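You operate a simulated robot arm through the tools that you are given. There is no shell and no other tool.

You run a simulated robot arm. Do the job below in one go: nothing can be reset, and whatever is moved stays where it is left.

## Task
Feed carriers 2 then 1 in at station 1, indexing once after each.
Fine: they end at stations 3 and 2, with no jam.
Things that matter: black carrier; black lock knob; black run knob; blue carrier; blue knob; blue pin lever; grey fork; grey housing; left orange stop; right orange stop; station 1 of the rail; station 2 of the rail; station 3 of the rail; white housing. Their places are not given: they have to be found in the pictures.

The check looks at the end state, three seconds after you hand in, the way a careful person would. Anything else that was tipped, shoved, dropped, spilled or broken makes it a failure.

## Robot
A 6-joint arm with a fingered hand, fixed in place. Base frame: the origin is at the foot of the arm, x ahead of it, y to its left, z up; the work surface is at about z = 970. Lengths are in mm, angles in rad, forces in N, time in s.
With the tool pointing down near the work surface it reaches from about 360 to 900 mm from the base axis. Its first joint turns from -2.897 to 2.897 rad. Payload 5 kg.
The tool frame sits at the grasp point between the pads (the TCP): z along the fingers, y along the line on which they close. The tips reach 36 mm beyond it. Largest opening 120 mm; the body of the gripper starts 42 mm behind the TCP. The gripper is a hand of 4 fingers: y runs from the thumb to the fingers, the wrist lies at [-19, -123, -211] in the tool frame, and closing takes about 1.5 s.
Orientation is that of the tool frame in the base frame, as a unit quaternion [w, x, y, z]. With the fingers straight down and the wrist toward the robot, the tool's x, y and z point along [0, 1, 0], [1, 0, 0] and [0, 0, -1] of the base frame.

## Interface
- The arm moves only by the tool drive_tool. Its argument "rows" is one flat list of numbers, 7 for each row, row after row: the finger opening in mm, from 0 to 120, then the shift along the tool's x, y, z in mm, then the turn, a rotation vector about the tool's x, y, z in rad. In form: [jaw, x, y, z, wx, wy, wz, jaw, x, y, z, wx, wy, wz, ...]. A call has 1 to 20 rows; each row is the pose to reach, as a shift and turn from the pose commanded when the call began, along the tool's axes at that moment. Rows are played at 5 a second. More than 50 mm and 0.15 rad between two rows, or a gripper value outside its range, and nothing of the call is played. A pose out of reach is approached as far as the arm can. The call stops where the force on the tool passes 40 N (or 10 N more than at its start, if that is more) or the arm is blocked; 0.2 s more then pass. The fingers move at their own pace (about 45 mm/s each) and stop on an object; they squeeze with about 31 N. The grip force told is the motor's: it shows also when the fingers shut on nothing. Time passes only in rows, and 0.2 s behind the last, so rows that repeat a pose let the fingers close. The reply holds the time, the measured pose of the TCP, the force on the tool along the base axes, the opening and the grip force, in the units named above and with some noise, with the torque about the TCP (base axes, N m) and any sound that the robot's microphone picked up.
- Cameras (640 x 400 px; columns grow to the right, rows downward): "scene" is fixed at [220.9, 499, 1523.5]; the picture's right is [-0.98, -0.18, 0.00], its down [-0.08, 0.43, -0.90] and it looks along [0.16, -0.88, -0.44] (base axes); focal length 314 px, centre (320, 200). "wrist" rides on the gripper at [72, -101, -142] in the tool frame; the picture's right is [-0.79, 0.29, -0.54], its down [-0.56, -0.70, 0.44] and it looks along [-0.25, 0.65, 0.71] (tool axes); focal length 280 px, centre (320, 200).
- capture(camera): a new picture of that camera. No time passes.
- slide_trunk(by): slides the trunk up (or, below 0, down) by that many mm; the arm rides with it, the base frame stays. It gives what a move gives, with no picture.
- preshape(shape): the hand has 4 fingers and takes this shape, open, in about a second: jaw (thumb against the fingers, like two jaws); tri (thumb and two fingers); tip (a fingertip pinch); poke (one finger out to press); point (the index stretched); flat (the hand flat); cup (the hand cupped); fist (a fist). The gripper value then closes the fingers along that shape, each until it touches; the sizes above hold for jaw. It gives what a move gives, with no picture.
- measure_at(camera, pixels): there is no depth. For up to 12 entries [column, row, z] of the newest picture of that camera ("zoom" is the newest enlarged one), the place [x, y] in the base frame at which the ray of that pixel passes the height z, good to about 2 mm. No time passes.
- zoom(camera, box): a new picture of the part [left, top, right, bottom] of that camera's present view, enlarged. No time passes.
- job_done(): hands the job in; it is judged then, once.

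Leave the gripper open and the arm clear of the work at the hand-in unless told otherwise.

The tools are called by a JSON object that holds its "api" and its "payload". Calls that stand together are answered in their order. drive_tool: Moves the arm, as the interface text tells. Its arguments: {"type":"object","properties":{"rows":{"type":"array"}},"required":["rows"]} The other tools are called the same way: slide_trunk (by) slides the trunk up or down; preshape (shape) gives the hand a shape; capture (camera) takes a picture; measure_at (camera, pixels) gives the place at which the rays of pixels pass given heights; zoom (camera, box) takes an enlarged picture of a part of a camera's view; job_done () hands the job in.

At the start:

```text
t: 0.0
tool_pos: [595.5, -396.2, 1261.7]
tcp_rot: [0.0, 0.707, 0.707, 0.001]
contact_force: [-0.6, 0.0, -0.9]
moment: [0.02, 0.01, -0.02]
grip_width: 119.4
grip_force: 0.0
shape: jaw
trunk travel left (down, up): [-775.0, 65.0]
```

scene: 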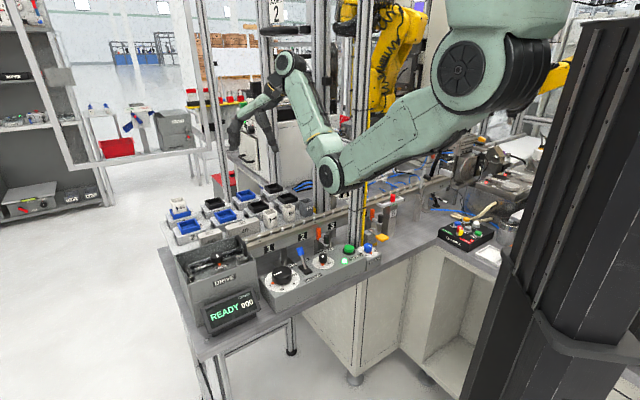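
wrist: 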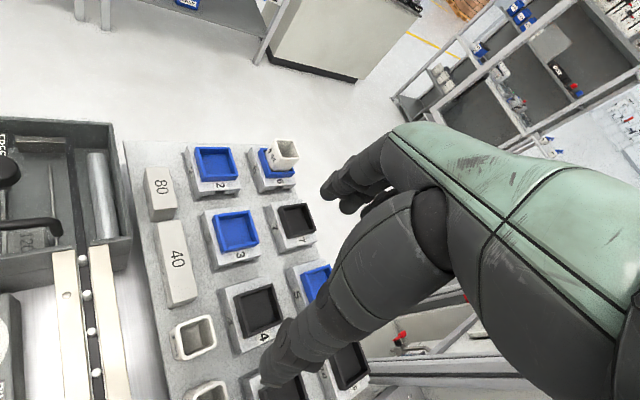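

I see a bench with a rail, a tray of numbered carriers, and a control panel. I'll enlarge the bench area in the scene view and the wrist view.

{"api": "zoom", "payload": {"camera": "scene", "box": [150, 170, 310, 270]}}

{"api": "zoom", "payload": {"camera": "scene", "box": [170, 220, 330, 340]}}

{"api": "zoom", "payload": {"camera": "scene", "box": [250, 180, 410, 280]}}

{"api": "zoom", "payload": {"camera": "wrist", "box": [0, 100, 360, 400]}}

```text
4.00 times, centred on (230, 220) of scene
```

zoom: 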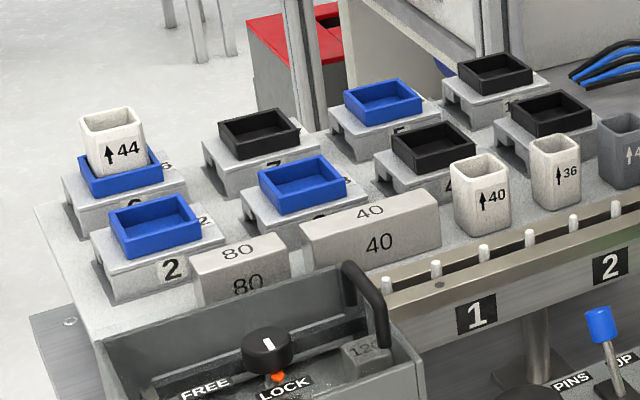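

```text
3.33 times, centred on (250, 280) of scene
```

zoom: 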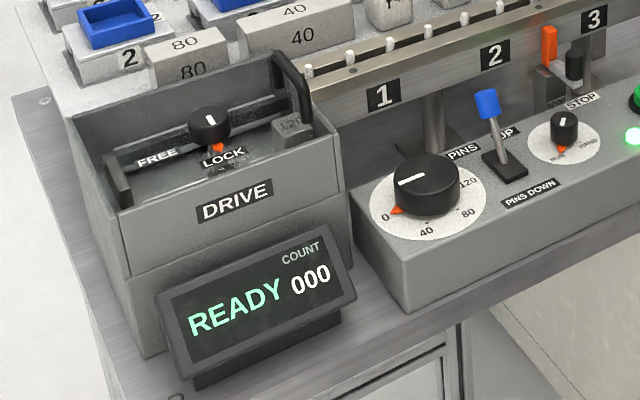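

```text
4.00 times, centred on (330, 230) of scene
```

zoom: 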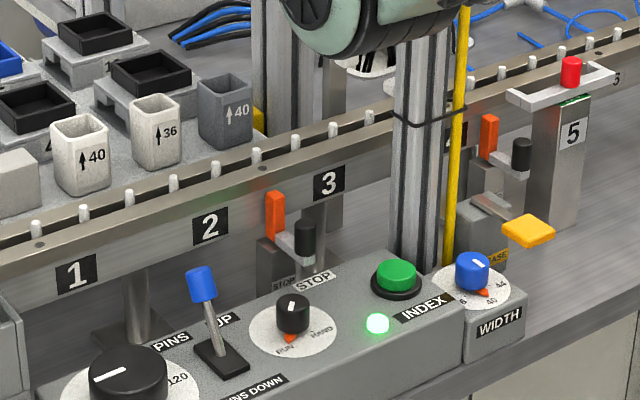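

```text
1.33 times, centred on (180, 250) of wrist
```

zoom: 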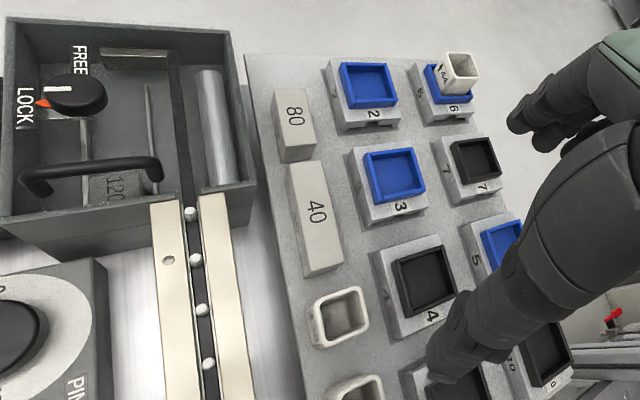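

I'll measure the rail pins, the labels and the carrier positions at guessed heights to get a first map.

{"api": "measure_at", "payload": {"camera": "scene", "pixels": [[259, 237, 1080], [271, 232.7, 1080], [293.5, 225.5, 1080], [314.5, 218.5, 1080], [333, 212, 1080], [269, 248, 1050], [302.5, 236.7, 1050], [332, 225.7, 1050], [188, 227, 1040], [181, 208, 1040], [177, 290, 970], [213, 357, 970]]}}

{"api": "zoom", "payload": {"camera": "scene", "box": [360, 150, 520, 250]}}

{"api": "zoom", "payload": {"camera": "scene", "box": [410, 190, 510, 260]}}

{"api": "zoom", "payload": {"camera": "scene", "box": [170, 230, 270, 290]}}

{"api": "zoom", "payload": {"camera": "scene", "box": [260, 235, 400, 310]}}

```text
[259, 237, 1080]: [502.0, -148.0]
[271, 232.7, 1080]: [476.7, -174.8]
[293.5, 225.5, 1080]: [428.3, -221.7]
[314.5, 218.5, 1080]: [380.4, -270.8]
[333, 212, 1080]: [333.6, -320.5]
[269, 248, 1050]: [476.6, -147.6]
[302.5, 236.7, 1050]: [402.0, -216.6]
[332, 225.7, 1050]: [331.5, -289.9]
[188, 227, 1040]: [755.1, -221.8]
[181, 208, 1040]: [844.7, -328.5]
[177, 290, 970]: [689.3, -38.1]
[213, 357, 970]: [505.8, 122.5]
```

```text
4.00 times, centred on (440, 200) of scene
```

zoom: 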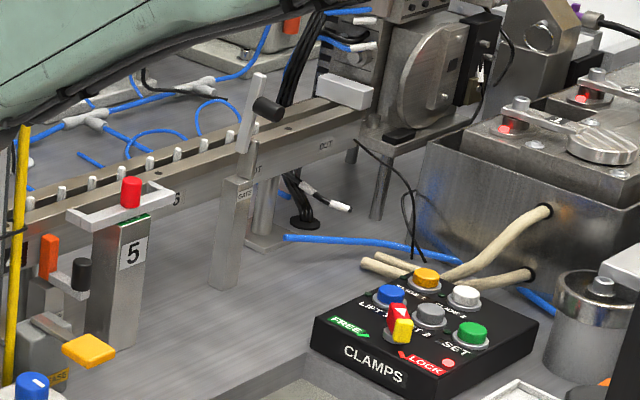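

```text
5.71 times, centred on (460, 225) of scene
```

zoom: 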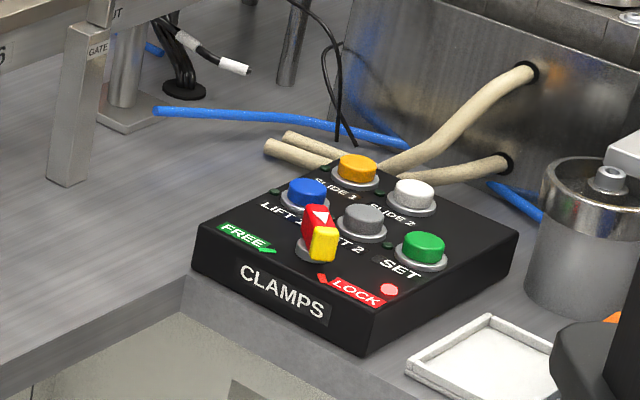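

```text
6.40 times, centred on (220, 260) of scene
```

zoom: 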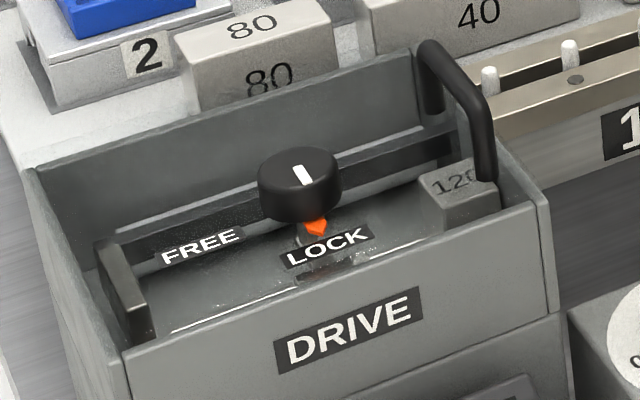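

```text
4.57 times, centred on (330, 272) of scene
```

zoom: 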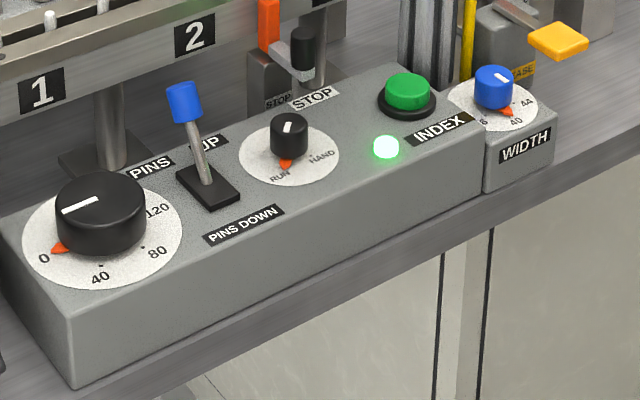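

I'll triangulate the first rail pin and carrier 2 by measuring them in both cameras at several heights.

{"api": "measure_at", "payload": {"camera": "scene", "pixels": [[246.4, 241.7, 1060], [246.4, 241.7, 1040], [246.4, 241.7, 1020], [246.4, 241.7, 1000], [258.9, 237.8, 1040], [258.9, 237.8, 1020], [188, 227, 1020], [188, 227, 1000]]}}

{"api": "measure_at", "payload": {"camera": "wrist", "pixels": [[83, 260, 1060], [83, 260, 1040], [83, 260, 1020], [83, 260, 1000], [87, 293, 1040], [87, 293, 1020], [216, 164, 1020], [216, 164, 1000], [216, 164, 1040]]}}

{"api": "capture", "payload": {"camera": "wrist"}}

```text
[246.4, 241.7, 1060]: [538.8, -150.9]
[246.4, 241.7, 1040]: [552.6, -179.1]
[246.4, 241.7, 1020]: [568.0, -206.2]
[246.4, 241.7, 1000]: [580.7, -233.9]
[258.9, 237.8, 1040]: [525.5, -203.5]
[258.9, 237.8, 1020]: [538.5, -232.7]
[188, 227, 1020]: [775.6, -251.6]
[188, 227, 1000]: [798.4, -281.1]
```

```text
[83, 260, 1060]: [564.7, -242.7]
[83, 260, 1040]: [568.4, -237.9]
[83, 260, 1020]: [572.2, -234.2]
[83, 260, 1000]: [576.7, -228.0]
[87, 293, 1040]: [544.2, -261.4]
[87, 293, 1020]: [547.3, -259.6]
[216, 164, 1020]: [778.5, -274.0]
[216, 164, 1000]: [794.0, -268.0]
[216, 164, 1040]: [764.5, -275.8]
```

```text
taken
```

wrist: 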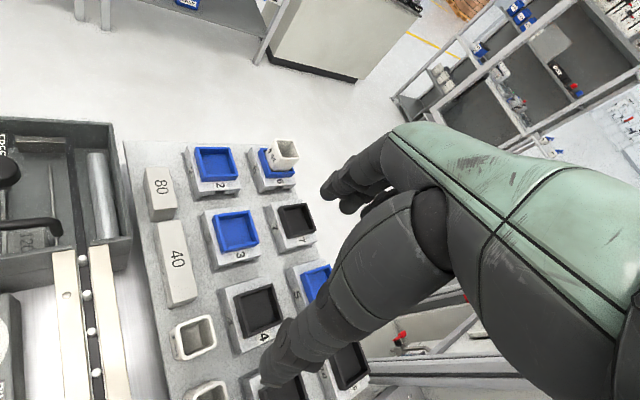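

The pins sit at about z≈1003 with a 40 mm pitch, so the stations look about 120 mm apart. Before moving the arm to look around, I'll find the two vertical posts near pixels (355,245) and (325,200), plus the other landmarks.

{"api": "zoom", "payload": {"camera": "scene", "box": [290, 0, 450, 260]}}

{"api": "measure_at", "payload": {"camera": "scene", "pixels": [[355, 247, 970], [355, 247, 1010], [325, 215, 970], [269, 248, 985], [302.5, 236.7, 985], [332, 225.7, 985], [348.5, 249, 1030], [300, 254, 1030], [322, 258, 1030], [282, 275, 1030], [236.5, 253.5, 1050], [368, 247, 1010]]}}

```text
1.54 times, centred on (370, 130) of scene
```

zoom: 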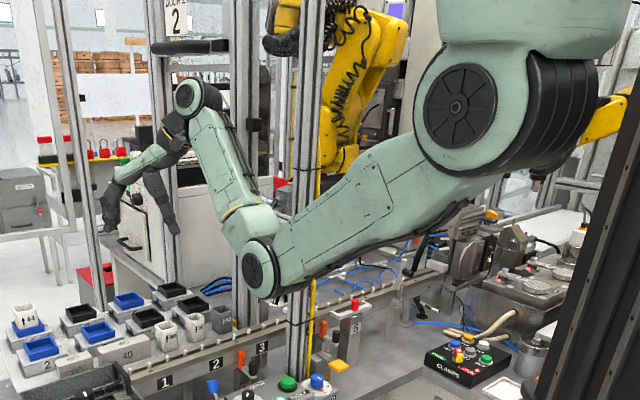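

```text
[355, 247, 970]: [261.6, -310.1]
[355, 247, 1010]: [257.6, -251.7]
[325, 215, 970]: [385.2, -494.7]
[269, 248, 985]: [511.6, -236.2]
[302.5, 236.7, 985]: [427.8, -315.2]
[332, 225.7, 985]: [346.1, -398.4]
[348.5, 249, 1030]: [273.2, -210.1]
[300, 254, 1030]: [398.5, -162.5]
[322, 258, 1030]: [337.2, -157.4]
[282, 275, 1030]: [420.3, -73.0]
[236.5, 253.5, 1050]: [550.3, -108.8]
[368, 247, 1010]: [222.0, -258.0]
```

Post A stands at about (260,-300) and post B further back, so I'll keep the arm on the +y side of them. I'll move the tool toward (450,-250,1300) to look down on the rail and panel with the wrist camera.

{"api": "drive_tool", "payload": {"rows": [119, 30, -30, -8, 0, 0, 0, 119, 60, -60, -16, 0, 0, 0, 119, 90, -90, -24, 0, 0, 0, 119, 120, -120, -32, 0, 0, 0, 119, 146, -145, -38, 0, 0, 0]}}

{"api": "capture", "payload": {"camera": "wrist"}}

{"api": "capture", "payload": {"camera": "scene"}}

```text
t: 1.2
tool_pos: [521.6, -291.6, 1210.2]
tcp_rot: [0.006, 0.708, 0.706, 0.004]
contact_force: [-0.6, -0.1, -0.1]
moment: [0.0, -0.02, -0.02]
grip_width: 119.3
grip_force: 0.1
shape: jaw
out of reach, approached as far as the arm can: row 2, 3, 4, 5
trunk travel left (down, up): [-775.0, 65.0]
```

```text
taken
```

wrist: 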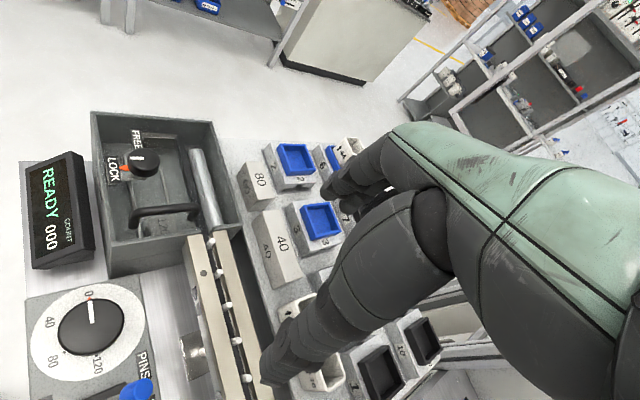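

```text
taken
```

scene: 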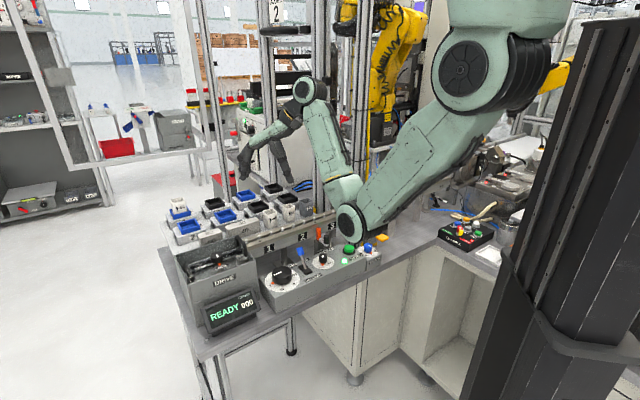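

The elbow now hangs low near the panel (pixel 350,222), and the higher target was out of reach. I'll raise the trunk fully for clearance and look again.

{"api": "slide_trunk", "payload": {"by": 65}}

{"api": "capture", "payload": {"camera": "scene"}}

{"api": "zoom", "payload": {"camera": "wrist", "box": [0, 100, 320, 400]}}

```text
t: 2.2
tool_pos: [520.4, -293.3, 1275.4]
tcp_rot: [0.004, 0.708, 0.706, 0.004]
contact_force: [-0.2, -1.2, 0.3]
moment: [-0.03, 0.0, 0.02]
grip_width: 119.1
grip_force: 0.1
shape: jaw
trunk travel left (down, up): [-840.0, 0.0]
```

```text
taken
```

scene: 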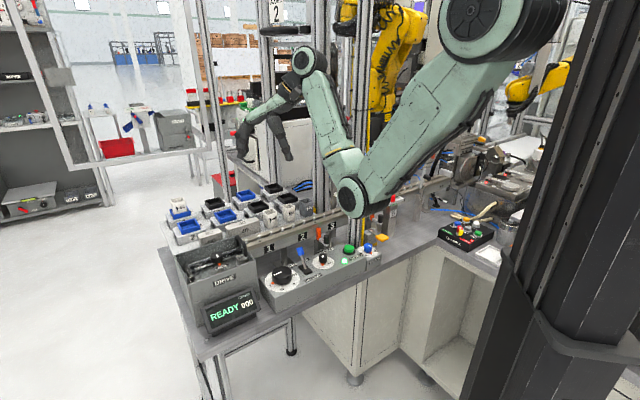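

```text
1.33 times, centred on (160, 250) of wrist
```

zoom: 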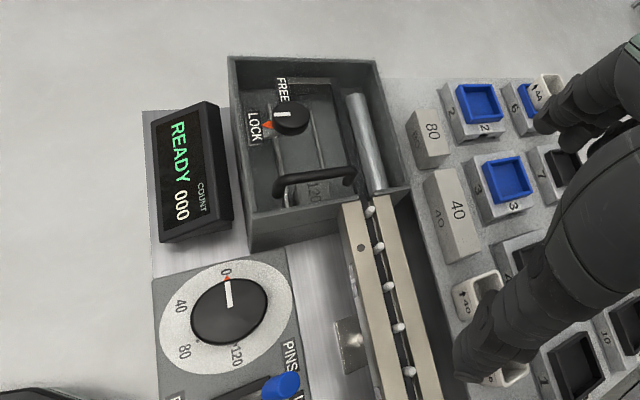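

The elbow now has good clearance. Next I'll yaw the hand about 45° clockwise and lower it slightly, so the wrist camera looks across the rail from the operator side.

{"api": "drive_tool", "payload": {"rows": [119, 0, 10, 10, 0, 0, 0.13, 119, 0, 20, 20, 0, 0, 0.26, 119, 0, 30, 30, 0, 0, 0.39, 119, 0, 40, 40, 0, 0, 0.52, 119, 0, 40, 50, 0, 0, 0.65, 119, 0, 40, 60, 0, 0, 0.785, 119, 0, 40, 60, 0, 0, 0.785]}}

{"api": "capture", "payload": {"camera": "wrist"}}

{"api": "capture", "payload": {"camera": "scene"}}

```text
t: 3.8
tool_pos: [562.4, -293.0, 1215.3]
tcp_rot: [0.004, 0.925, 0.381, 0.005]
contact_force: [0.1, -0.1, 0.2]
moment: [0.03, 0.01, 0.02]
grip_width: 119.0
grip_force: 0.0
shape: jaw
trunk travel left (down, up): [-840.0, 0.0]
```

```text
taken
```

wrist: 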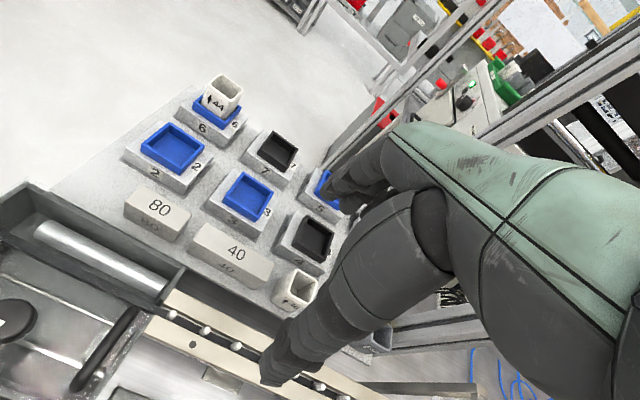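

```text
taken
```

scene: 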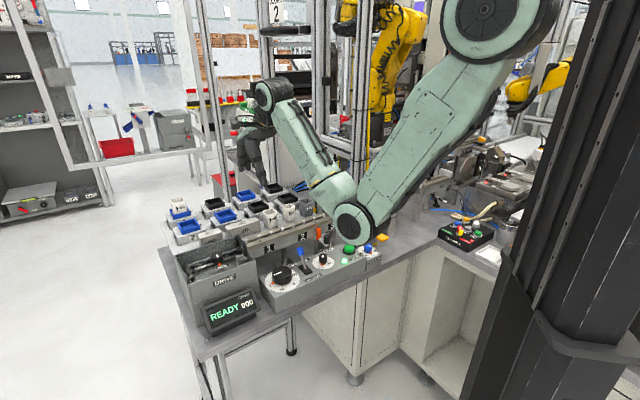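

The hand blocks the downstream part of the view. I'll turn another 90° with the hand over the panel so the camera looks downstream along the rail at the stations and stops.

{"api": "drive_tool", "payload": {"rows": [119, 3, -16, 0, 0, 0, 0.13, 119, 6, -32, 0, 0, 0, 0.26, 119, 9, -48, 0, 0, 0, 0.39, 119, 12, -64, 0, 0, 0, 0.52, 119, 15, -80, 0, 0, 0, 0.65, 119, 18, -96, 0, 0, 0, 0.78, 119, 21, -112, 0, 0, 0, 0.91, 119, 24, -128, 0, 0, 0, 1.04, 119, 27, -144, 0, 0, 0, 1.17, 119, 30, -160, 0, 0, 0, 1.3, 119, 33, -176, 0, 0, 0, 1.43, 119, 35, -195, 0, 0, 0, 1.56, 119, 35, -195, 0, 0, 0, 1.56]}}

{"api": "capture", "payload": {"camera": "wrist"}}

{"api": "capture", "payload": {"camera": "scene"}}

```text
t: 6.6
tool_pos: [456.7, -273.8, 1015.1]
tcp_rot: [-0.001, 0.926, -0.378, 0.008]
contact_force: [-0.4, 0.0, -0.2]
moment: [-0.01, 0.02, -0.01]
grip_width: 118.8
grip_force: 0.1
shape: jaw
out of reach, approached as far as the arm can: row 5, 6, 7, 8, 9, 10, 11, 12, 13
trunk travel left (down, up): [-840.0, 0.0]
```

```text
taken
```

wrist: 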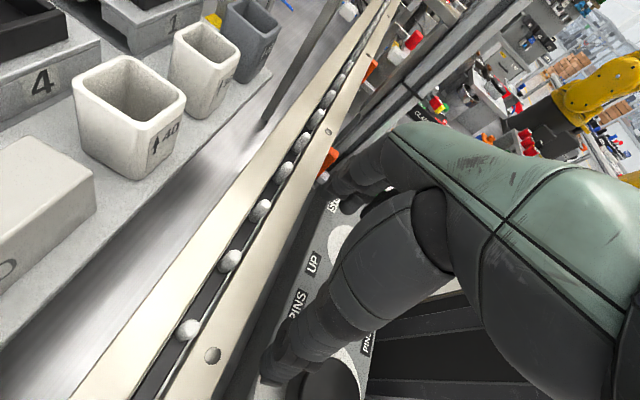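

```text
taken
```

scene: 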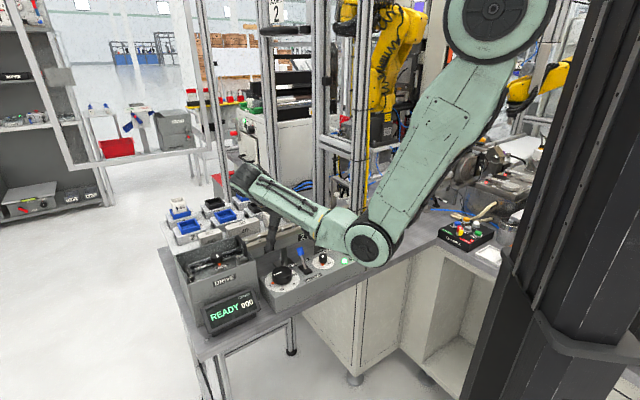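

The drive ended much lower (z≈1015) than I asked, because the commanded pose was out of reach. There's no contact force. I'll look closely before moving.

{"api": "zoom", "payload": {"camera": "scene", "box": [220, 180, 400, 290]}}

{"api": "zoom", "payload": {"camera": "wrist", "box": [200, 0, 440, 150]}}

{"api": "zoom", "payload": {"camera": "wrist", "box": [0, 0, 260, 160]}}

```text
3.56 times, centred on (310, 235) of scene
```

zoom: 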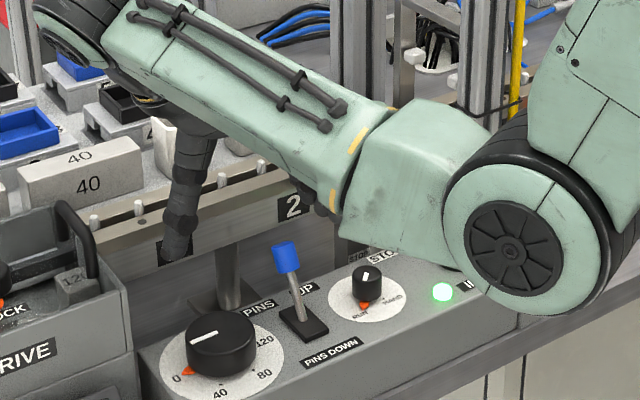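

```text
2.67 times, centred on (320, 75) of wrist
```

zoom: 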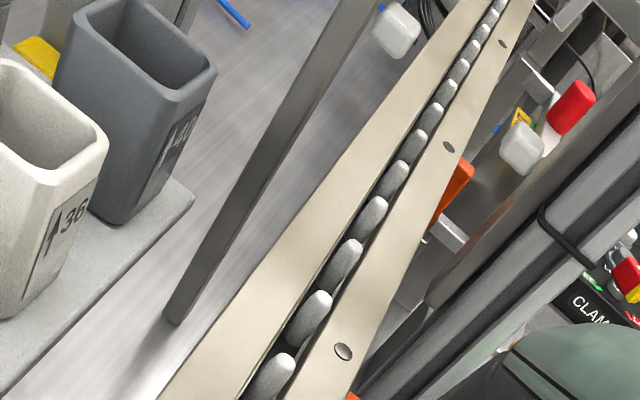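

```text
2.46 times, centred on (130, 80) of wrist
```

zoom: 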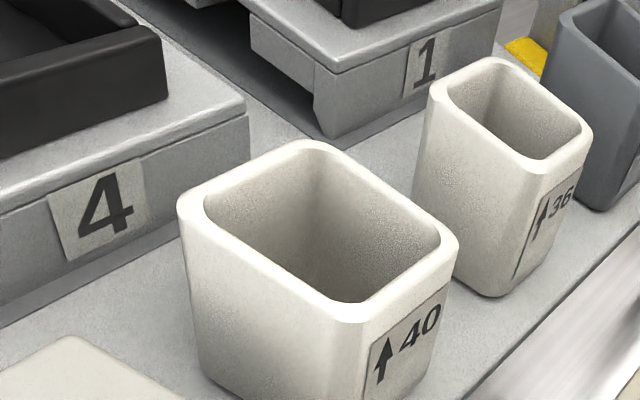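

This shows carrier 1 is the black one downstream of carrier 4, and the front row reads 2, 3, 4, 1. A finger is dangling in front of the rail near label 1 and touches nothing. I'll lift straight up in small steps.

{"api": "drive_tool", "payload": {"rows": [119, 0, 0, -15, 0, 0, 0, 119, 0, 0, -30, 0, 0, 0, 119, 0, 0, -45, 0, 0, 0]}}

{"api": "capture", "payload": {"camera": "scene"}}

```text
t: 7.4
tool_pos: [456.9, -289.9, 1026.8]
tcp_rot: [-0.002, 0.926, -0.377, 0.006]
contact_force: [-0.5, 1.1, -1.0]
moment: [0.09, -0.01, -0.08]
grip_width: 119.1
grip_force: 0.0
shape: jaw
out of reach, approached as far as the arm can: row 1, 2, 3
trunk travel left (down, up): [-840.0, 0.0]
```

```text
taken
```

scene: 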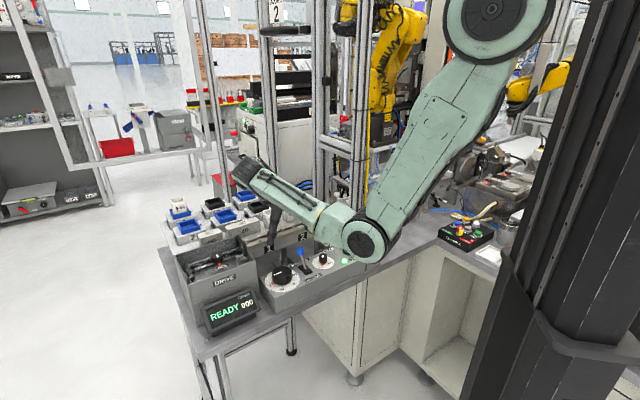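

The lift was again limited by reach, so this yaw is near a joint limit. I'll unwind the yaw while rising in small steps.

{"api": "drive_tool", "payload": {"rows": [119, 0, 0, -12, 0, 0, -0.05, 119, 0, 0, -24, 0, 0, -0.12]}}

{"api": "zoom", "payload": {"camera": "scene", "box": [220, 180, 400, 290]}}

```text
t: 8.0
tool_pos: [457.9, -292.2, 1052.0]
tcp_rot: [-0.001, 0.947, -0.322, 0.006]
contact_force: [-0.6, 0.4, -0.2]
moment: [-0.03, 0.0, 0.0]
grip_width: 118.8
grip_force: 0.1
shape: jaw
trunk travel left (down, up): [-840.0, 0.0]
```

```text
3.56 times, centred on (310, 235) of scene
```

zoom: 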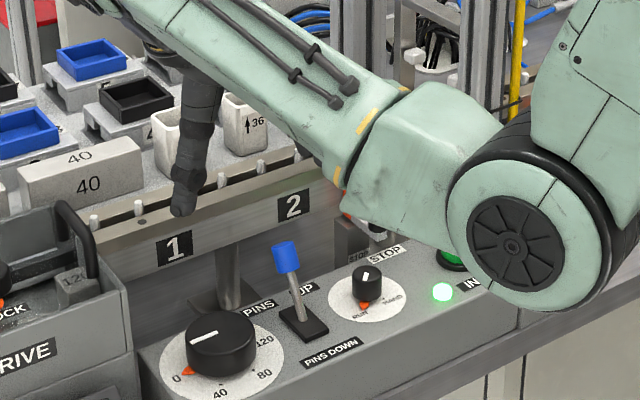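

Unwinding works, so I'll continue rising and turning back.

{"api": "drive_tool", "payload": {"rows": [119, 0, 0, -20, 0, 0, -0.12, 119, 0, 0, -45, 0, 0, -0.24, 119, 8, -6, -70, 0, 0, -0.36, 119, 16, -12, -95, 0, 0, -0.48, 119, 24, -18, -115, 0, 0, -0.6, 119, 32, -24, -125, 0, 0, -0.72]}}

{"api": "capture", "payload": {"camera": "scene"}}

{"api": "capture", "payload": {"camera": "wrist"}}

```text
t: 9.4
tool_pos: [495.3, -291.4, 1175.2]
tcp_rot: [0.001, 0.999, 0.031, 0.005]
contact_force: [1.0, 0.4, 0.3]
moment: [0.0, 0.01, -0.02]
grip_width: 118.9
grip_force: 0.0
shape: jaw
trunk travel left (down, up): [-840.0, 0.0]
```

```text
taken
```

scene: 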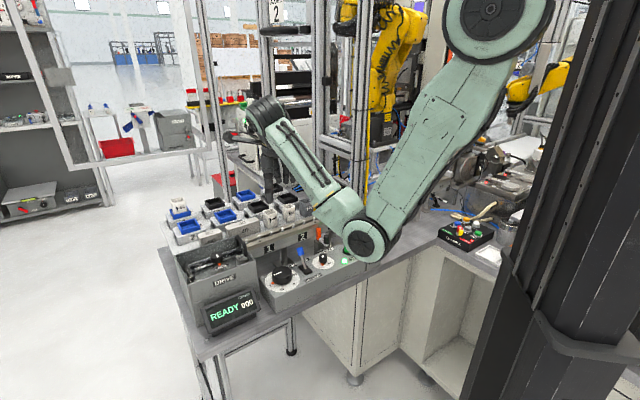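

```text
taken
```

wrist: 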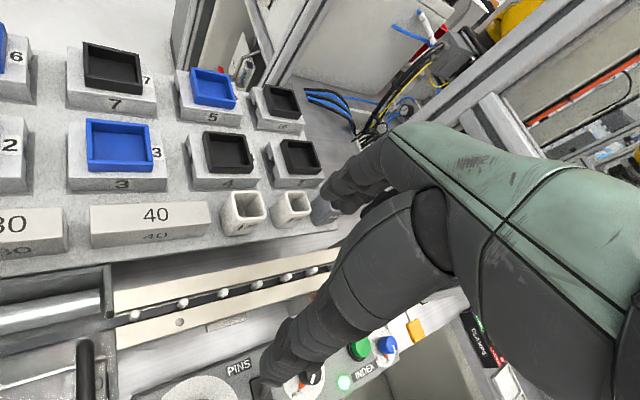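

This is a clear view. The back row reads 6, 7, 5, 10 and the front row 2, 3, 4, 1. I'll enlarge it to confirm and to read the panel.

{"api": "zoom", "payload": {"camera": "wrist", "box": [0, 20, 180, 260]}}

{"api": "zoom", "payload": {"camera": "wrist", "box": [160, 60, 360, 240]}}

{"api": "zoom", "payload": {"camera": "wrist", "box": [80, 230, 440, 400]}}

{"api": "zoom", "payload": {"camera": "scene", "box": [150, 180, 330, 270]}}

```text
1.67 times, centred on (90, 140) of wrist
```

zoom: 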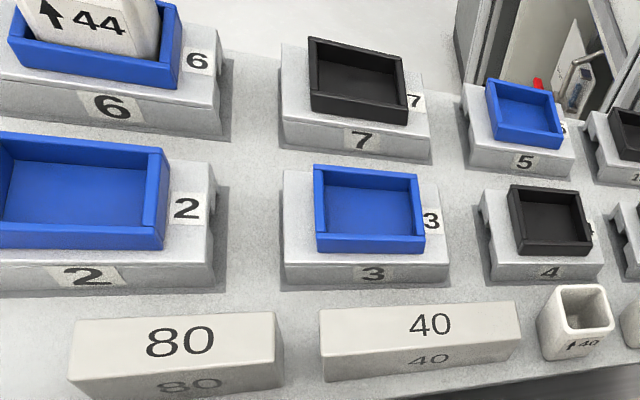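

```text
2.22 times, centred on (260, 150) of wrist
```

zoom: 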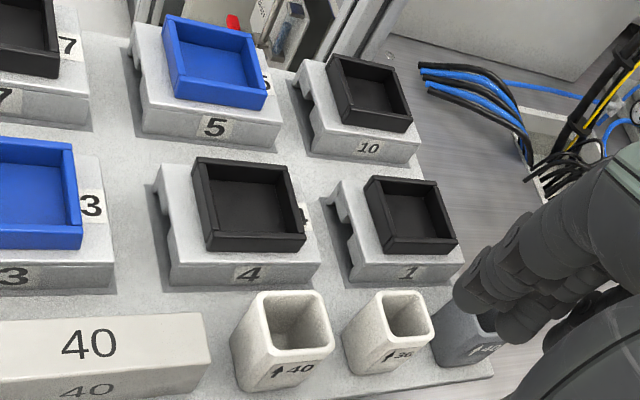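

```text
1.78 times, centred on (260, 315) of wrist
```

zoom: 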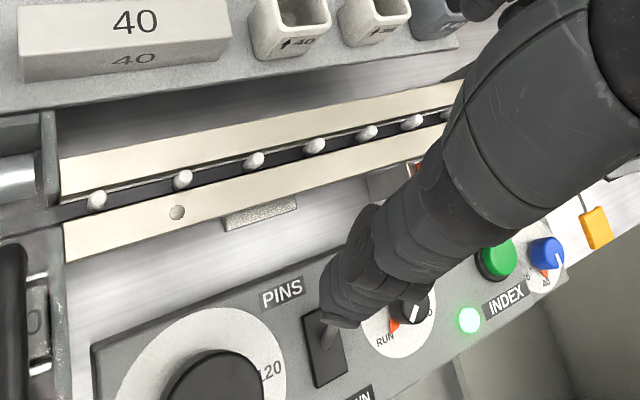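

```text
3.56 times, centred on (240, 225) of scene
```

zoom: 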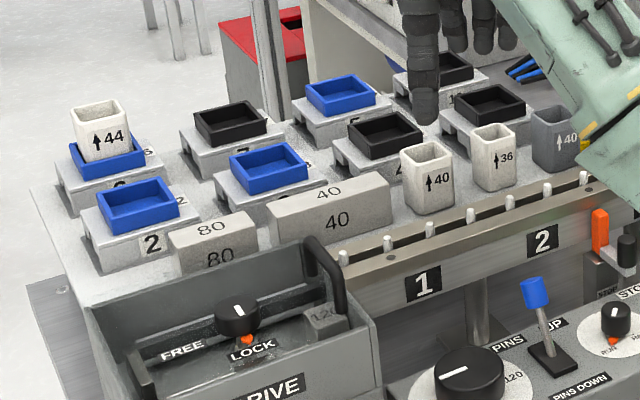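

Carrier numbers are confirmed. I'll triangulate carrier 3's blue rim corners in both cameras to get the rim height.

{"api": "measure_at", "payload": {"camera": "scene", "pixels": [[214.7, 212.9, 1020], [229.6, 208.7, 1020], [236.3, 214.9, 1020], [219.5, 219.7, 1020], [214.7, 212.9, 1040], [229.6, 208.7, 1040], [236.3, 214.9, 1040], [219.5, 219.7, 1040]]}}

{"api": "measure_at", "payload": {"camera": "wrist", "pixels": [[86.4, 119, 1020], [149.4, 124.4, 1020], [152.4, 161, 1020], [88.8, 161.6, 1020], [86.4, 119, 1040], [149.4, 124.4, 1040], [152.4, 161, 1040], [88.8, 161.6, 1040]]}}

```text
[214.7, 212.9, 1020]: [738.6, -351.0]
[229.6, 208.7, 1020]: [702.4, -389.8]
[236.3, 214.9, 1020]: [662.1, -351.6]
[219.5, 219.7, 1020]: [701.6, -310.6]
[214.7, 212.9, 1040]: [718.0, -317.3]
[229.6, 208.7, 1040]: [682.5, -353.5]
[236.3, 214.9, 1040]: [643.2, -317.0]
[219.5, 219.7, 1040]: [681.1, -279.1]
```

```text
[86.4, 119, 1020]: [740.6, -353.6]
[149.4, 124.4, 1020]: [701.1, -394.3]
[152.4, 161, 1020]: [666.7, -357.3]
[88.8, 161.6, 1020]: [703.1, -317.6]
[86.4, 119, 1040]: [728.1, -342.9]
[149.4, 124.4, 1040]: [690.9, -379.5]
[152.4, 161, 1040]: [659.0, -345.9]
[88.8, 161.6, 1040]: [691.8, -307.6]
```

The rim is at about z≈1016, and the nest is about 56 x 53 mm, aligned with the rail at 45°. Next I'll zoom tightly on carriers 2 and 1 and their neighbours for heights and gaps.

{"api": "zoom", "payload": {"camera": "scene", "box": [165, 195, 245, 245]}}

{"api": "zoom", "payload": {"camera": "scene", "box": [235, 185, 315, 235]}}

{"api": "zoom", "payload": {"camera": "wrist", "box": [0, 90, 160, 270]}}

{"api": "zoom", "payload": {"camera": "wrist", "box": [190, 110, 350, 240]}}

```text
8.00 times, centred on (205, 220) of scene
```

zoom: 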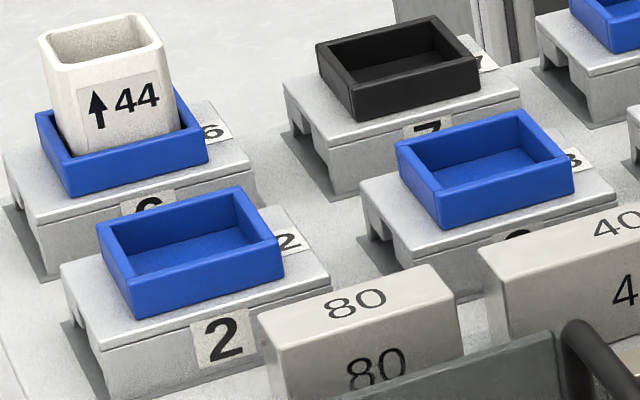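

```text
8.00 times, centred on (275, 210) of scene
```

zoom: 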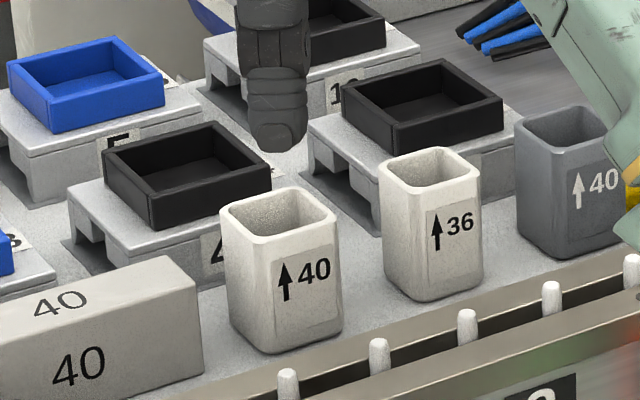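

```text
2.22 times, centred on (80, 180) of wrist
```

zoom: 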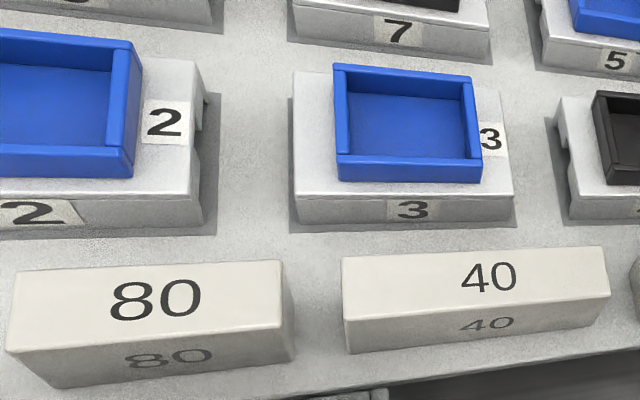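

```text
3.08 times, centred on (270, 175) of wrist
```

zoom: 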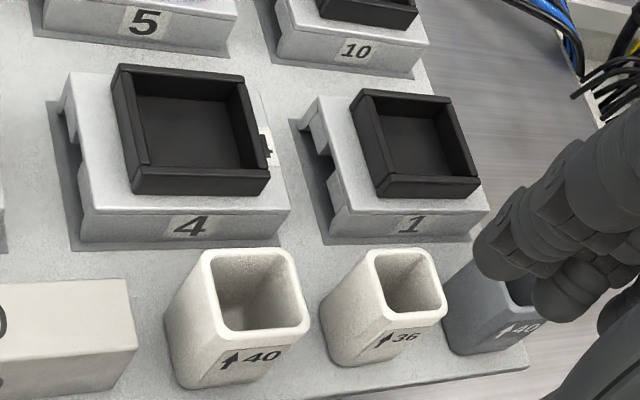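

I'll measure the rail pins and bar edges, the block and housing tops, and carrier corners in the present views.

{"api": "measure_at", "payload": {"camera": "wrist", "pixels": [[134, 314.4, 1003], [182.4, 303.2, 1003], [222.9, 291.9, 1003], [256.6, 284.1, 1003], [286.4, 276.2, 1003], [113.8, 291.4, 995], [113.8, 313.9, 995], [114.9, 328.5, 995], [117.1, 349.9, 995], [179.6, 321.8, 995]]}}

{"api": "measure_at", "payload": {"camera": "scene", "pixels": [[246.4, 241.7, 1003], [258.9, 237.8, 1003], [271, 231.9, 1003], [282.9, 228.1, 1003], [293.4, 224.5, 1003], [304.5, 220.9, 1003], [269, 248, 970], [302.5, 236.7, 970], [332, 225.7, 970]]}}

```text
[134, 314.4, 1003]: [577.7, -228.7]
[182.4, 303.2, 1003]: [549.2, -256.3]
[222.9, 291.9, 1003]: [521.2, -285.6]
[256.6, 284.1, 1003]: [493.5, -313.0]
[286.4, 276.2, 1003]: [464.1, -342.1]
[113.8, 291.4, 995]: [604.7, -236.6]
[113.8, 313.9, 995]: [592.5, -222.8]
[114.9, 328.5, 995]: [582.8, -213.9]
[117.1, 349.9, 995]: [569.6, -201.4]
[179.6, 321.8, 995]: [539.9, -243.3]
```

```text
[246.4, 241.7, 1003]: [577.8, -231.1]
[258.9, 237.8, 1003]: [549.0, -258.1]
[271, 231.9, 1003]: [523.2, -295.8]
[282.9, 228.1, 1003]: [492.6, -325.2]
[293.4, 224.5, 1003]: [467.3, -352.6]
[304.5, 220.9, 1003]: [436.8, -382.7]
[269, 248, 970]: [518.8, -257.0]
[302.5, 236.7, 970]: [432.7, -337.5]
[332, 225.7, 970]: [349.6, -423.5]
```

The pins lie exactly on a 45° line with a 40 mm pitch, and station 1 centres between the second and third pins at about (535,-271). Now I'll triangulate the slab edges of carriers 3 and 1 and the block heights.

{"api": "measure_at", "payload": {"camera": "wrist", "pixels": [[69.2, 122.4, 1000], [161, 129.6, 1000], [167.3, 175.5, 1000], [67.8, 177.8, 1000], [69.6, 189.9, 980], [167.8, 188.1, 980], [92.2, 206.6, 1005], [202.2, 202, 1005], [205, 227.6, 1005]]}}

{"api": "measure_at", "payload": {"camera": "scene", "pixels": [[210, 218.1, 1000], [214.6, 225, 1000], [242.1, 218.75, 1000], [225, 226, 1005], [257, 223.3, 1005]]}}

{"api": "zoom", "payload": {"camera": "scene", "box": [205, 205, 265, 245]}}

```text
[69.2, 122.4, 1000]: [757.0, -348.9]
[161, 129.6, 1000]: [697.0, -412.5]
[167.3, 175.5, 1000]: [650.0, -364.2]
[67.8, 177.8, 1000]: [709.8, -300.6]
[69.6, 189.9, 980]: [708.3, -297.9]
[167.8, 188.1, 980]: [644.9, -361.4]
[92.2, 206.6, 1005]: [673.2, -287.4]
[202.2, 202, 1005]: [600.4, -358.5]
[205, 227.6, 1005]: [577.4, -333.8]
```

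```text
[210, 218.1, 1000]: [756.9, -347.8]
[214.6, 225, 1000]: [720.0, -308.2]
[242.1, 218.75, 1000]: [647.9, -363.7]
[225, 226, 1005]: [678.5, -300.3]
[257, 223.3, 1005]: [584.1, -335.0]
```

```text
10.00 times, centred on (235, 225) of scene
```

zoom: 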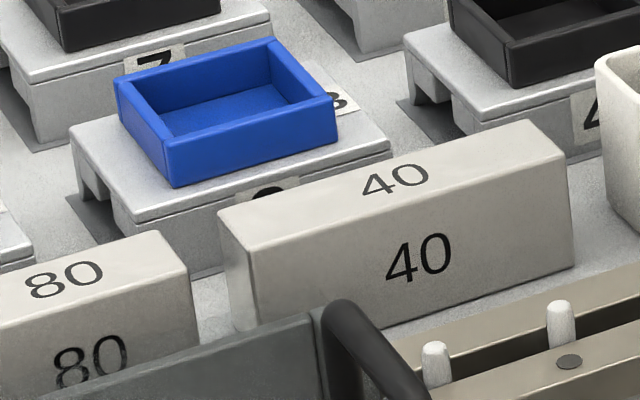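

Slab tops are at z≈1000, and each carrier is about 88 long x 67 wide, centred on its nest. Now I'll measure carriers 1 and 2, the rows behind them, and the 36 housing in front.

{"api": "measure_at", "payload": {"camera": "wrist", "pixels": [[280.4, 140.2, 1016], [311.6, 142.5, 1016], [322, 168.8, 1016], [290.8, 169.5, 1016], [273.3, 179.2, 1000], [324.9, 179.5, 1000], [264.5, 145.8, 1000], [67.2, 92, 1000], [156, 105.8, 1000]]}}

{"api": "measure_at", "payload": {"camera": "scene", "pixels": [[177.1, 223.1, 1016], [195, 218.4, 1016], [200.4, 225, 1016], [181.3, 230.3, 1016], [172.5, 228.5, 1000], [177.5, 238.1, 1000], [206, 229.75, 1000], [176.25, 221, 976], [170.5, 231, 976]]}}

{"api": "zoom", "payload": {"camera": "scene", "box": [270, 190, 310, 220]}}

```text
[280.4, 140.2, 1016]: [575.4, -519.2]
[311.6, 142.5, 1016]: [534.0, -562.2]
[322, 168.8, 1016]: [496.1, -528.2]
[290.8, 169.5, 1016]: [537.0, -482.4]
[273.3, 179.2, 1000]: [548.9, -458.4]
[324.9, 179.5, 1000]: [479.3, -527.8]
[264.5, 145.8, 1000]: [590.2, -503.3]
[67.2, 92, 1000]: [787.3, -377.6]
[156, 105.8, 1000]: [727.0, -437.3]
```

```text
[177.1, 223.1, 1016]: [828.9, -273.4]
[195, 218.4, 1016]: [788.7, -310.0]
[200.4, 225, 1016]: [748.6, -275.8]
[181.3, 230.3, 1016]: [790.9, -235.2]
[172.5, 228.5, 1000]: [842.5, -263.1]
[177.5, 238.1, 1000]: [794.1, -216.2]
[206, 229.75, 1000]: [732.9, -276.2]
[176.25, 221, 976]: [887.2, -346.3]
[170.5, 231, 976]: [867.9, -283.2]
```

```text
13.33 times, centred on (290, 205) of scene
```

zoom: 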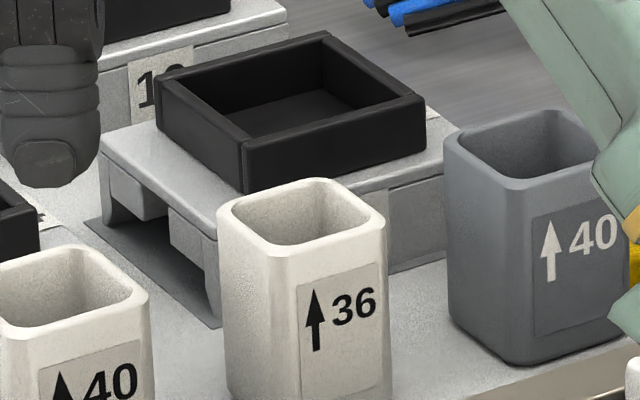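

The geometry is consistent: carriers 119 mm apart along s, with about 42 mm gaps across. Carrier 2's centre is about (787.5,-270), carrier 1's is about (535,-518), and the rail centre for station 1 is about (535,-271). I'll inspect the stops, pin lever and run knob closely.

{"api": "zoom", "payload": {"camera": "scene", "box": [300, 215, 350, 265]}}

{"api": "zoom", "payload": {"camera": "scene", "box": [280, 235, 340, 285]}}

{"api": "zoom", "payload": {"camera": "wrist", "box": [300, 240, 460, 400]}}

{"api": "zoom", "payload": {"camera": "scene", "box": [215, 120, 315, 220]}}

```text
8.00 times, centred on (325, 240) of scene
```

zoom: 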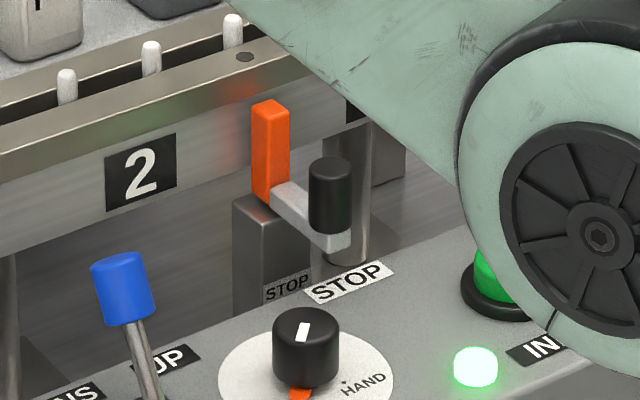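

```text
8.00 times, centred on (310, 260) of scene
```

zoom: 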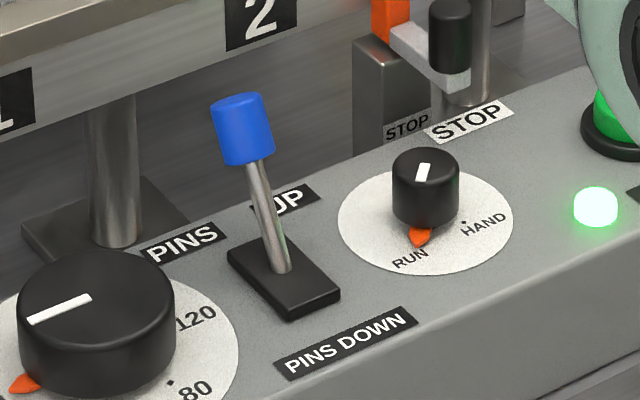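

```text
2.50 times, centred on (380, 320) of wrist
```

zoom: 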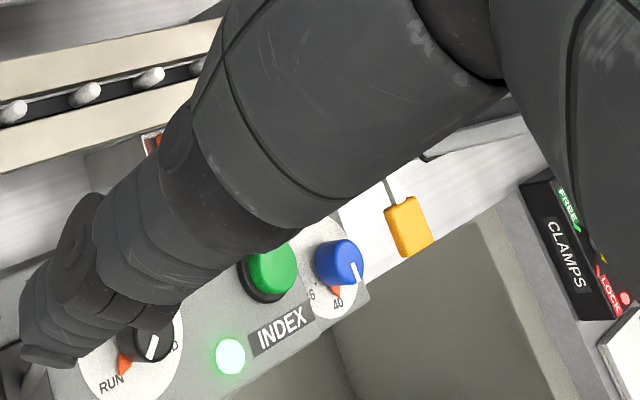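

```text
4.00 times, centred on (265, 170) of scene
```

zoom: 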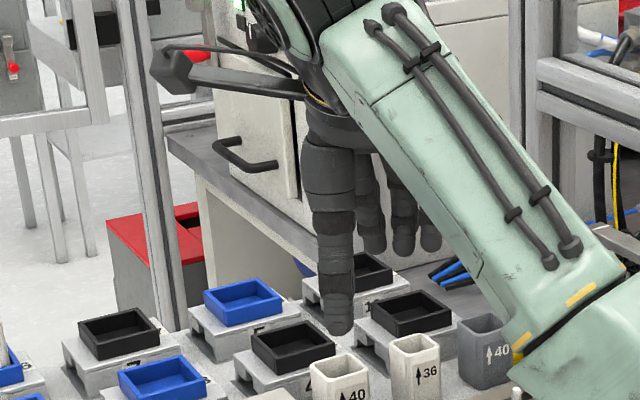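

The left stop's orange bar stands at the rail's operator side between stations 2 and 3. I'll triangulate it to see whether it intrudes on the carriers' path.

{"api": "measure_at", "payload": {"camera": "scene", "pixels": [[319, 228.1, 1020], [319, 228.1, 1010], [319, 228.1, 1000], [319, 228.1, 990], [318.1, 240, 975], [318.1, 240, 965], [341, 262, 1010], [348, 250, 1020]]}}

{"api": "measure_at", "payload": {"camera": "wrist", "pixels": [[312, 296, 1020], [312, 296, 1010], [312, 296, 1000], [312, 296, 990], [360, 348, 1020], [360, 348, 1030]]}}

{"api": "zoom", "payload": {"camera": "wrist", "box": [285, 275, 345, 320]}}

```text
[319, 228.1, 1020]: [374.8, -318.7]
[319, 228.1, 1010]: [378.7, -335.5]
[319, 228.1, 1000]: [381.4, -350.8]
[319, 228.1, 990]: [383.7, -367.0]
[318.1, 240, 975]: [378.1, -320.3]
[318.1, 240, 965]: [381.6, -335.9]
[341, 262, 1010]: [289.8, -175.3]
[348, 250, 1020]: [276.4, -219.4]
```

```text
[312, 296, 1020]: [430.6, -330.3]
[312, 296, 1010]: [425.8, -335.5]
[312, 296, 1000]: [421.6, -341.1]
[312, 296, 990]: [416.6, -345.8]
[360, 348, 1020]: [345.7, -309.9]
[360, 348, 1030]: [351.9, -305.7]
```

```text
8.89 times, centred on (315, 298) of wrist
```

zoom: 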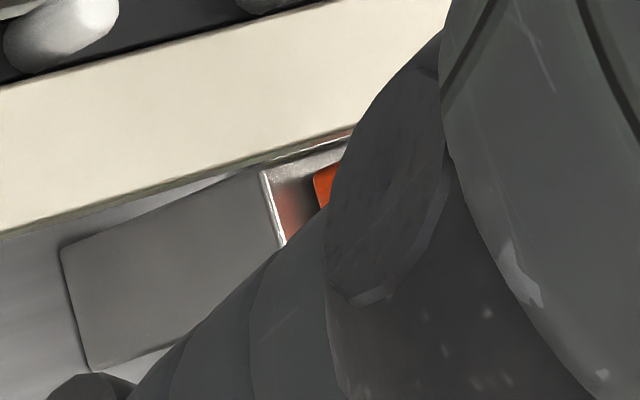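

The view is blocked by the thumb. I'll lower the hand to z≈1120 and shift it a little toward -x, in small steps, so the stop appears clear of the fingers.

{"api": "drive_tool", "payload": {"rows": [119, 0, 0, 25, 0, 0, 0, 119, 0, 0, 50, 0, 0, 0, 119, -10, 0, 55, 0, 0, 0, 119, -20, 0, 60, 0, 0, 0]}}

{"api": "capture", "payload": {"camera": "wrist"}}

{"api": "capture", "payload": {"camera": "scene"}}

```text
t: 10.4
tool_pos: [476.8, -291.7, 1115.1]
tcp_rot: [0.003, 0.999, 0.032, 0.007]
contact_force: [-0.6, 0.3, -0.1]
moment: [0.04, -0.03, 0.0]
grip_width: 118.8
grip_force: 0.1
shape: jaw
trunk travel left (down, up): [-840.0, 0.0]
```

```text
taken
```

wrist: 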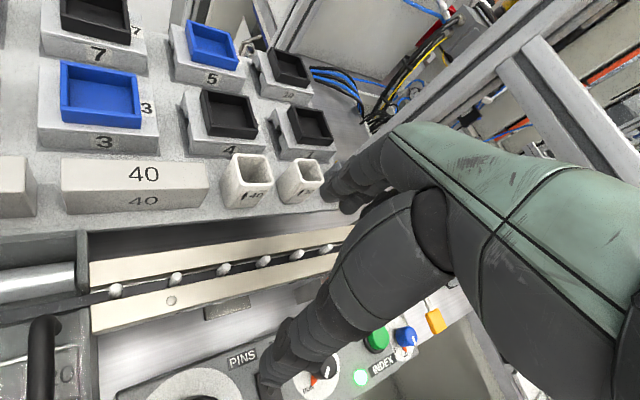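

```text
taken
```

scene: 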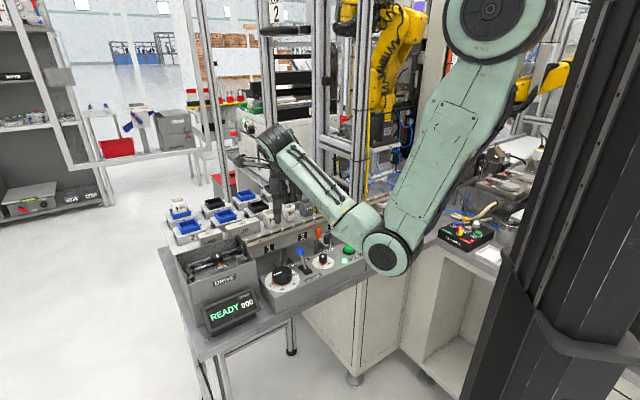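

The scene view of the stops is unobstructed now, so I'll zoom in hard there instead.

{"api": "zoom", "payload": {"camera": "scene", "box": [304, 214, 344, 244]}}

{"api": "zoom", "payload": {"camera": "scene", "box": [355, 190, 405, 230]}}

{"api": "zoom", "payload": {"camera": "wrist", "box": [290, 230, 360, 300]}}

```text
13.33 times, centred on (324, 229) of scene
```

zoom: 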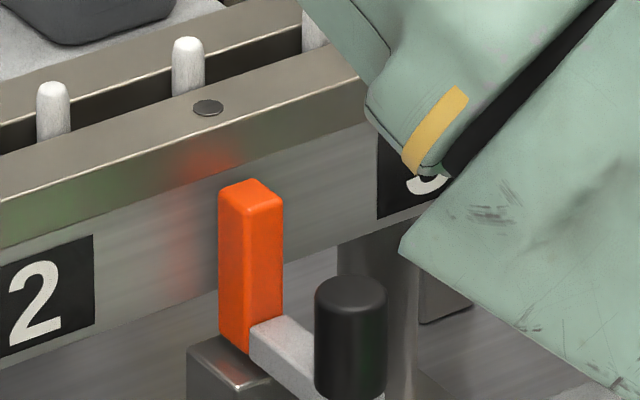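

```text
10.00 times, centred on (380, 210) of scene
```

zoom: 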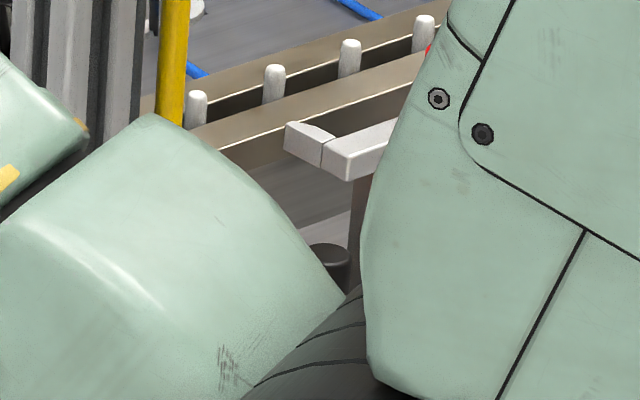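

```text
5.71 times, centred on (325, 265) of wrist
```

zoom: 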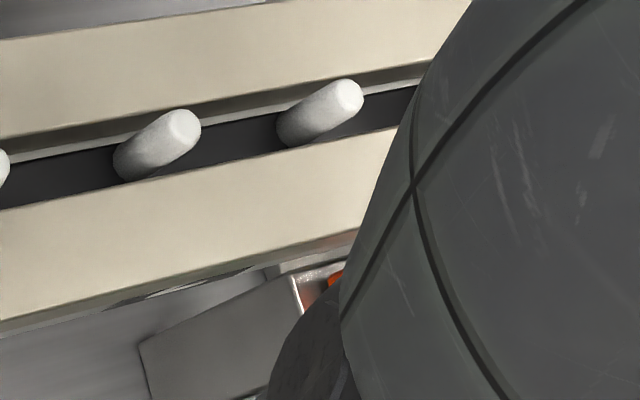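

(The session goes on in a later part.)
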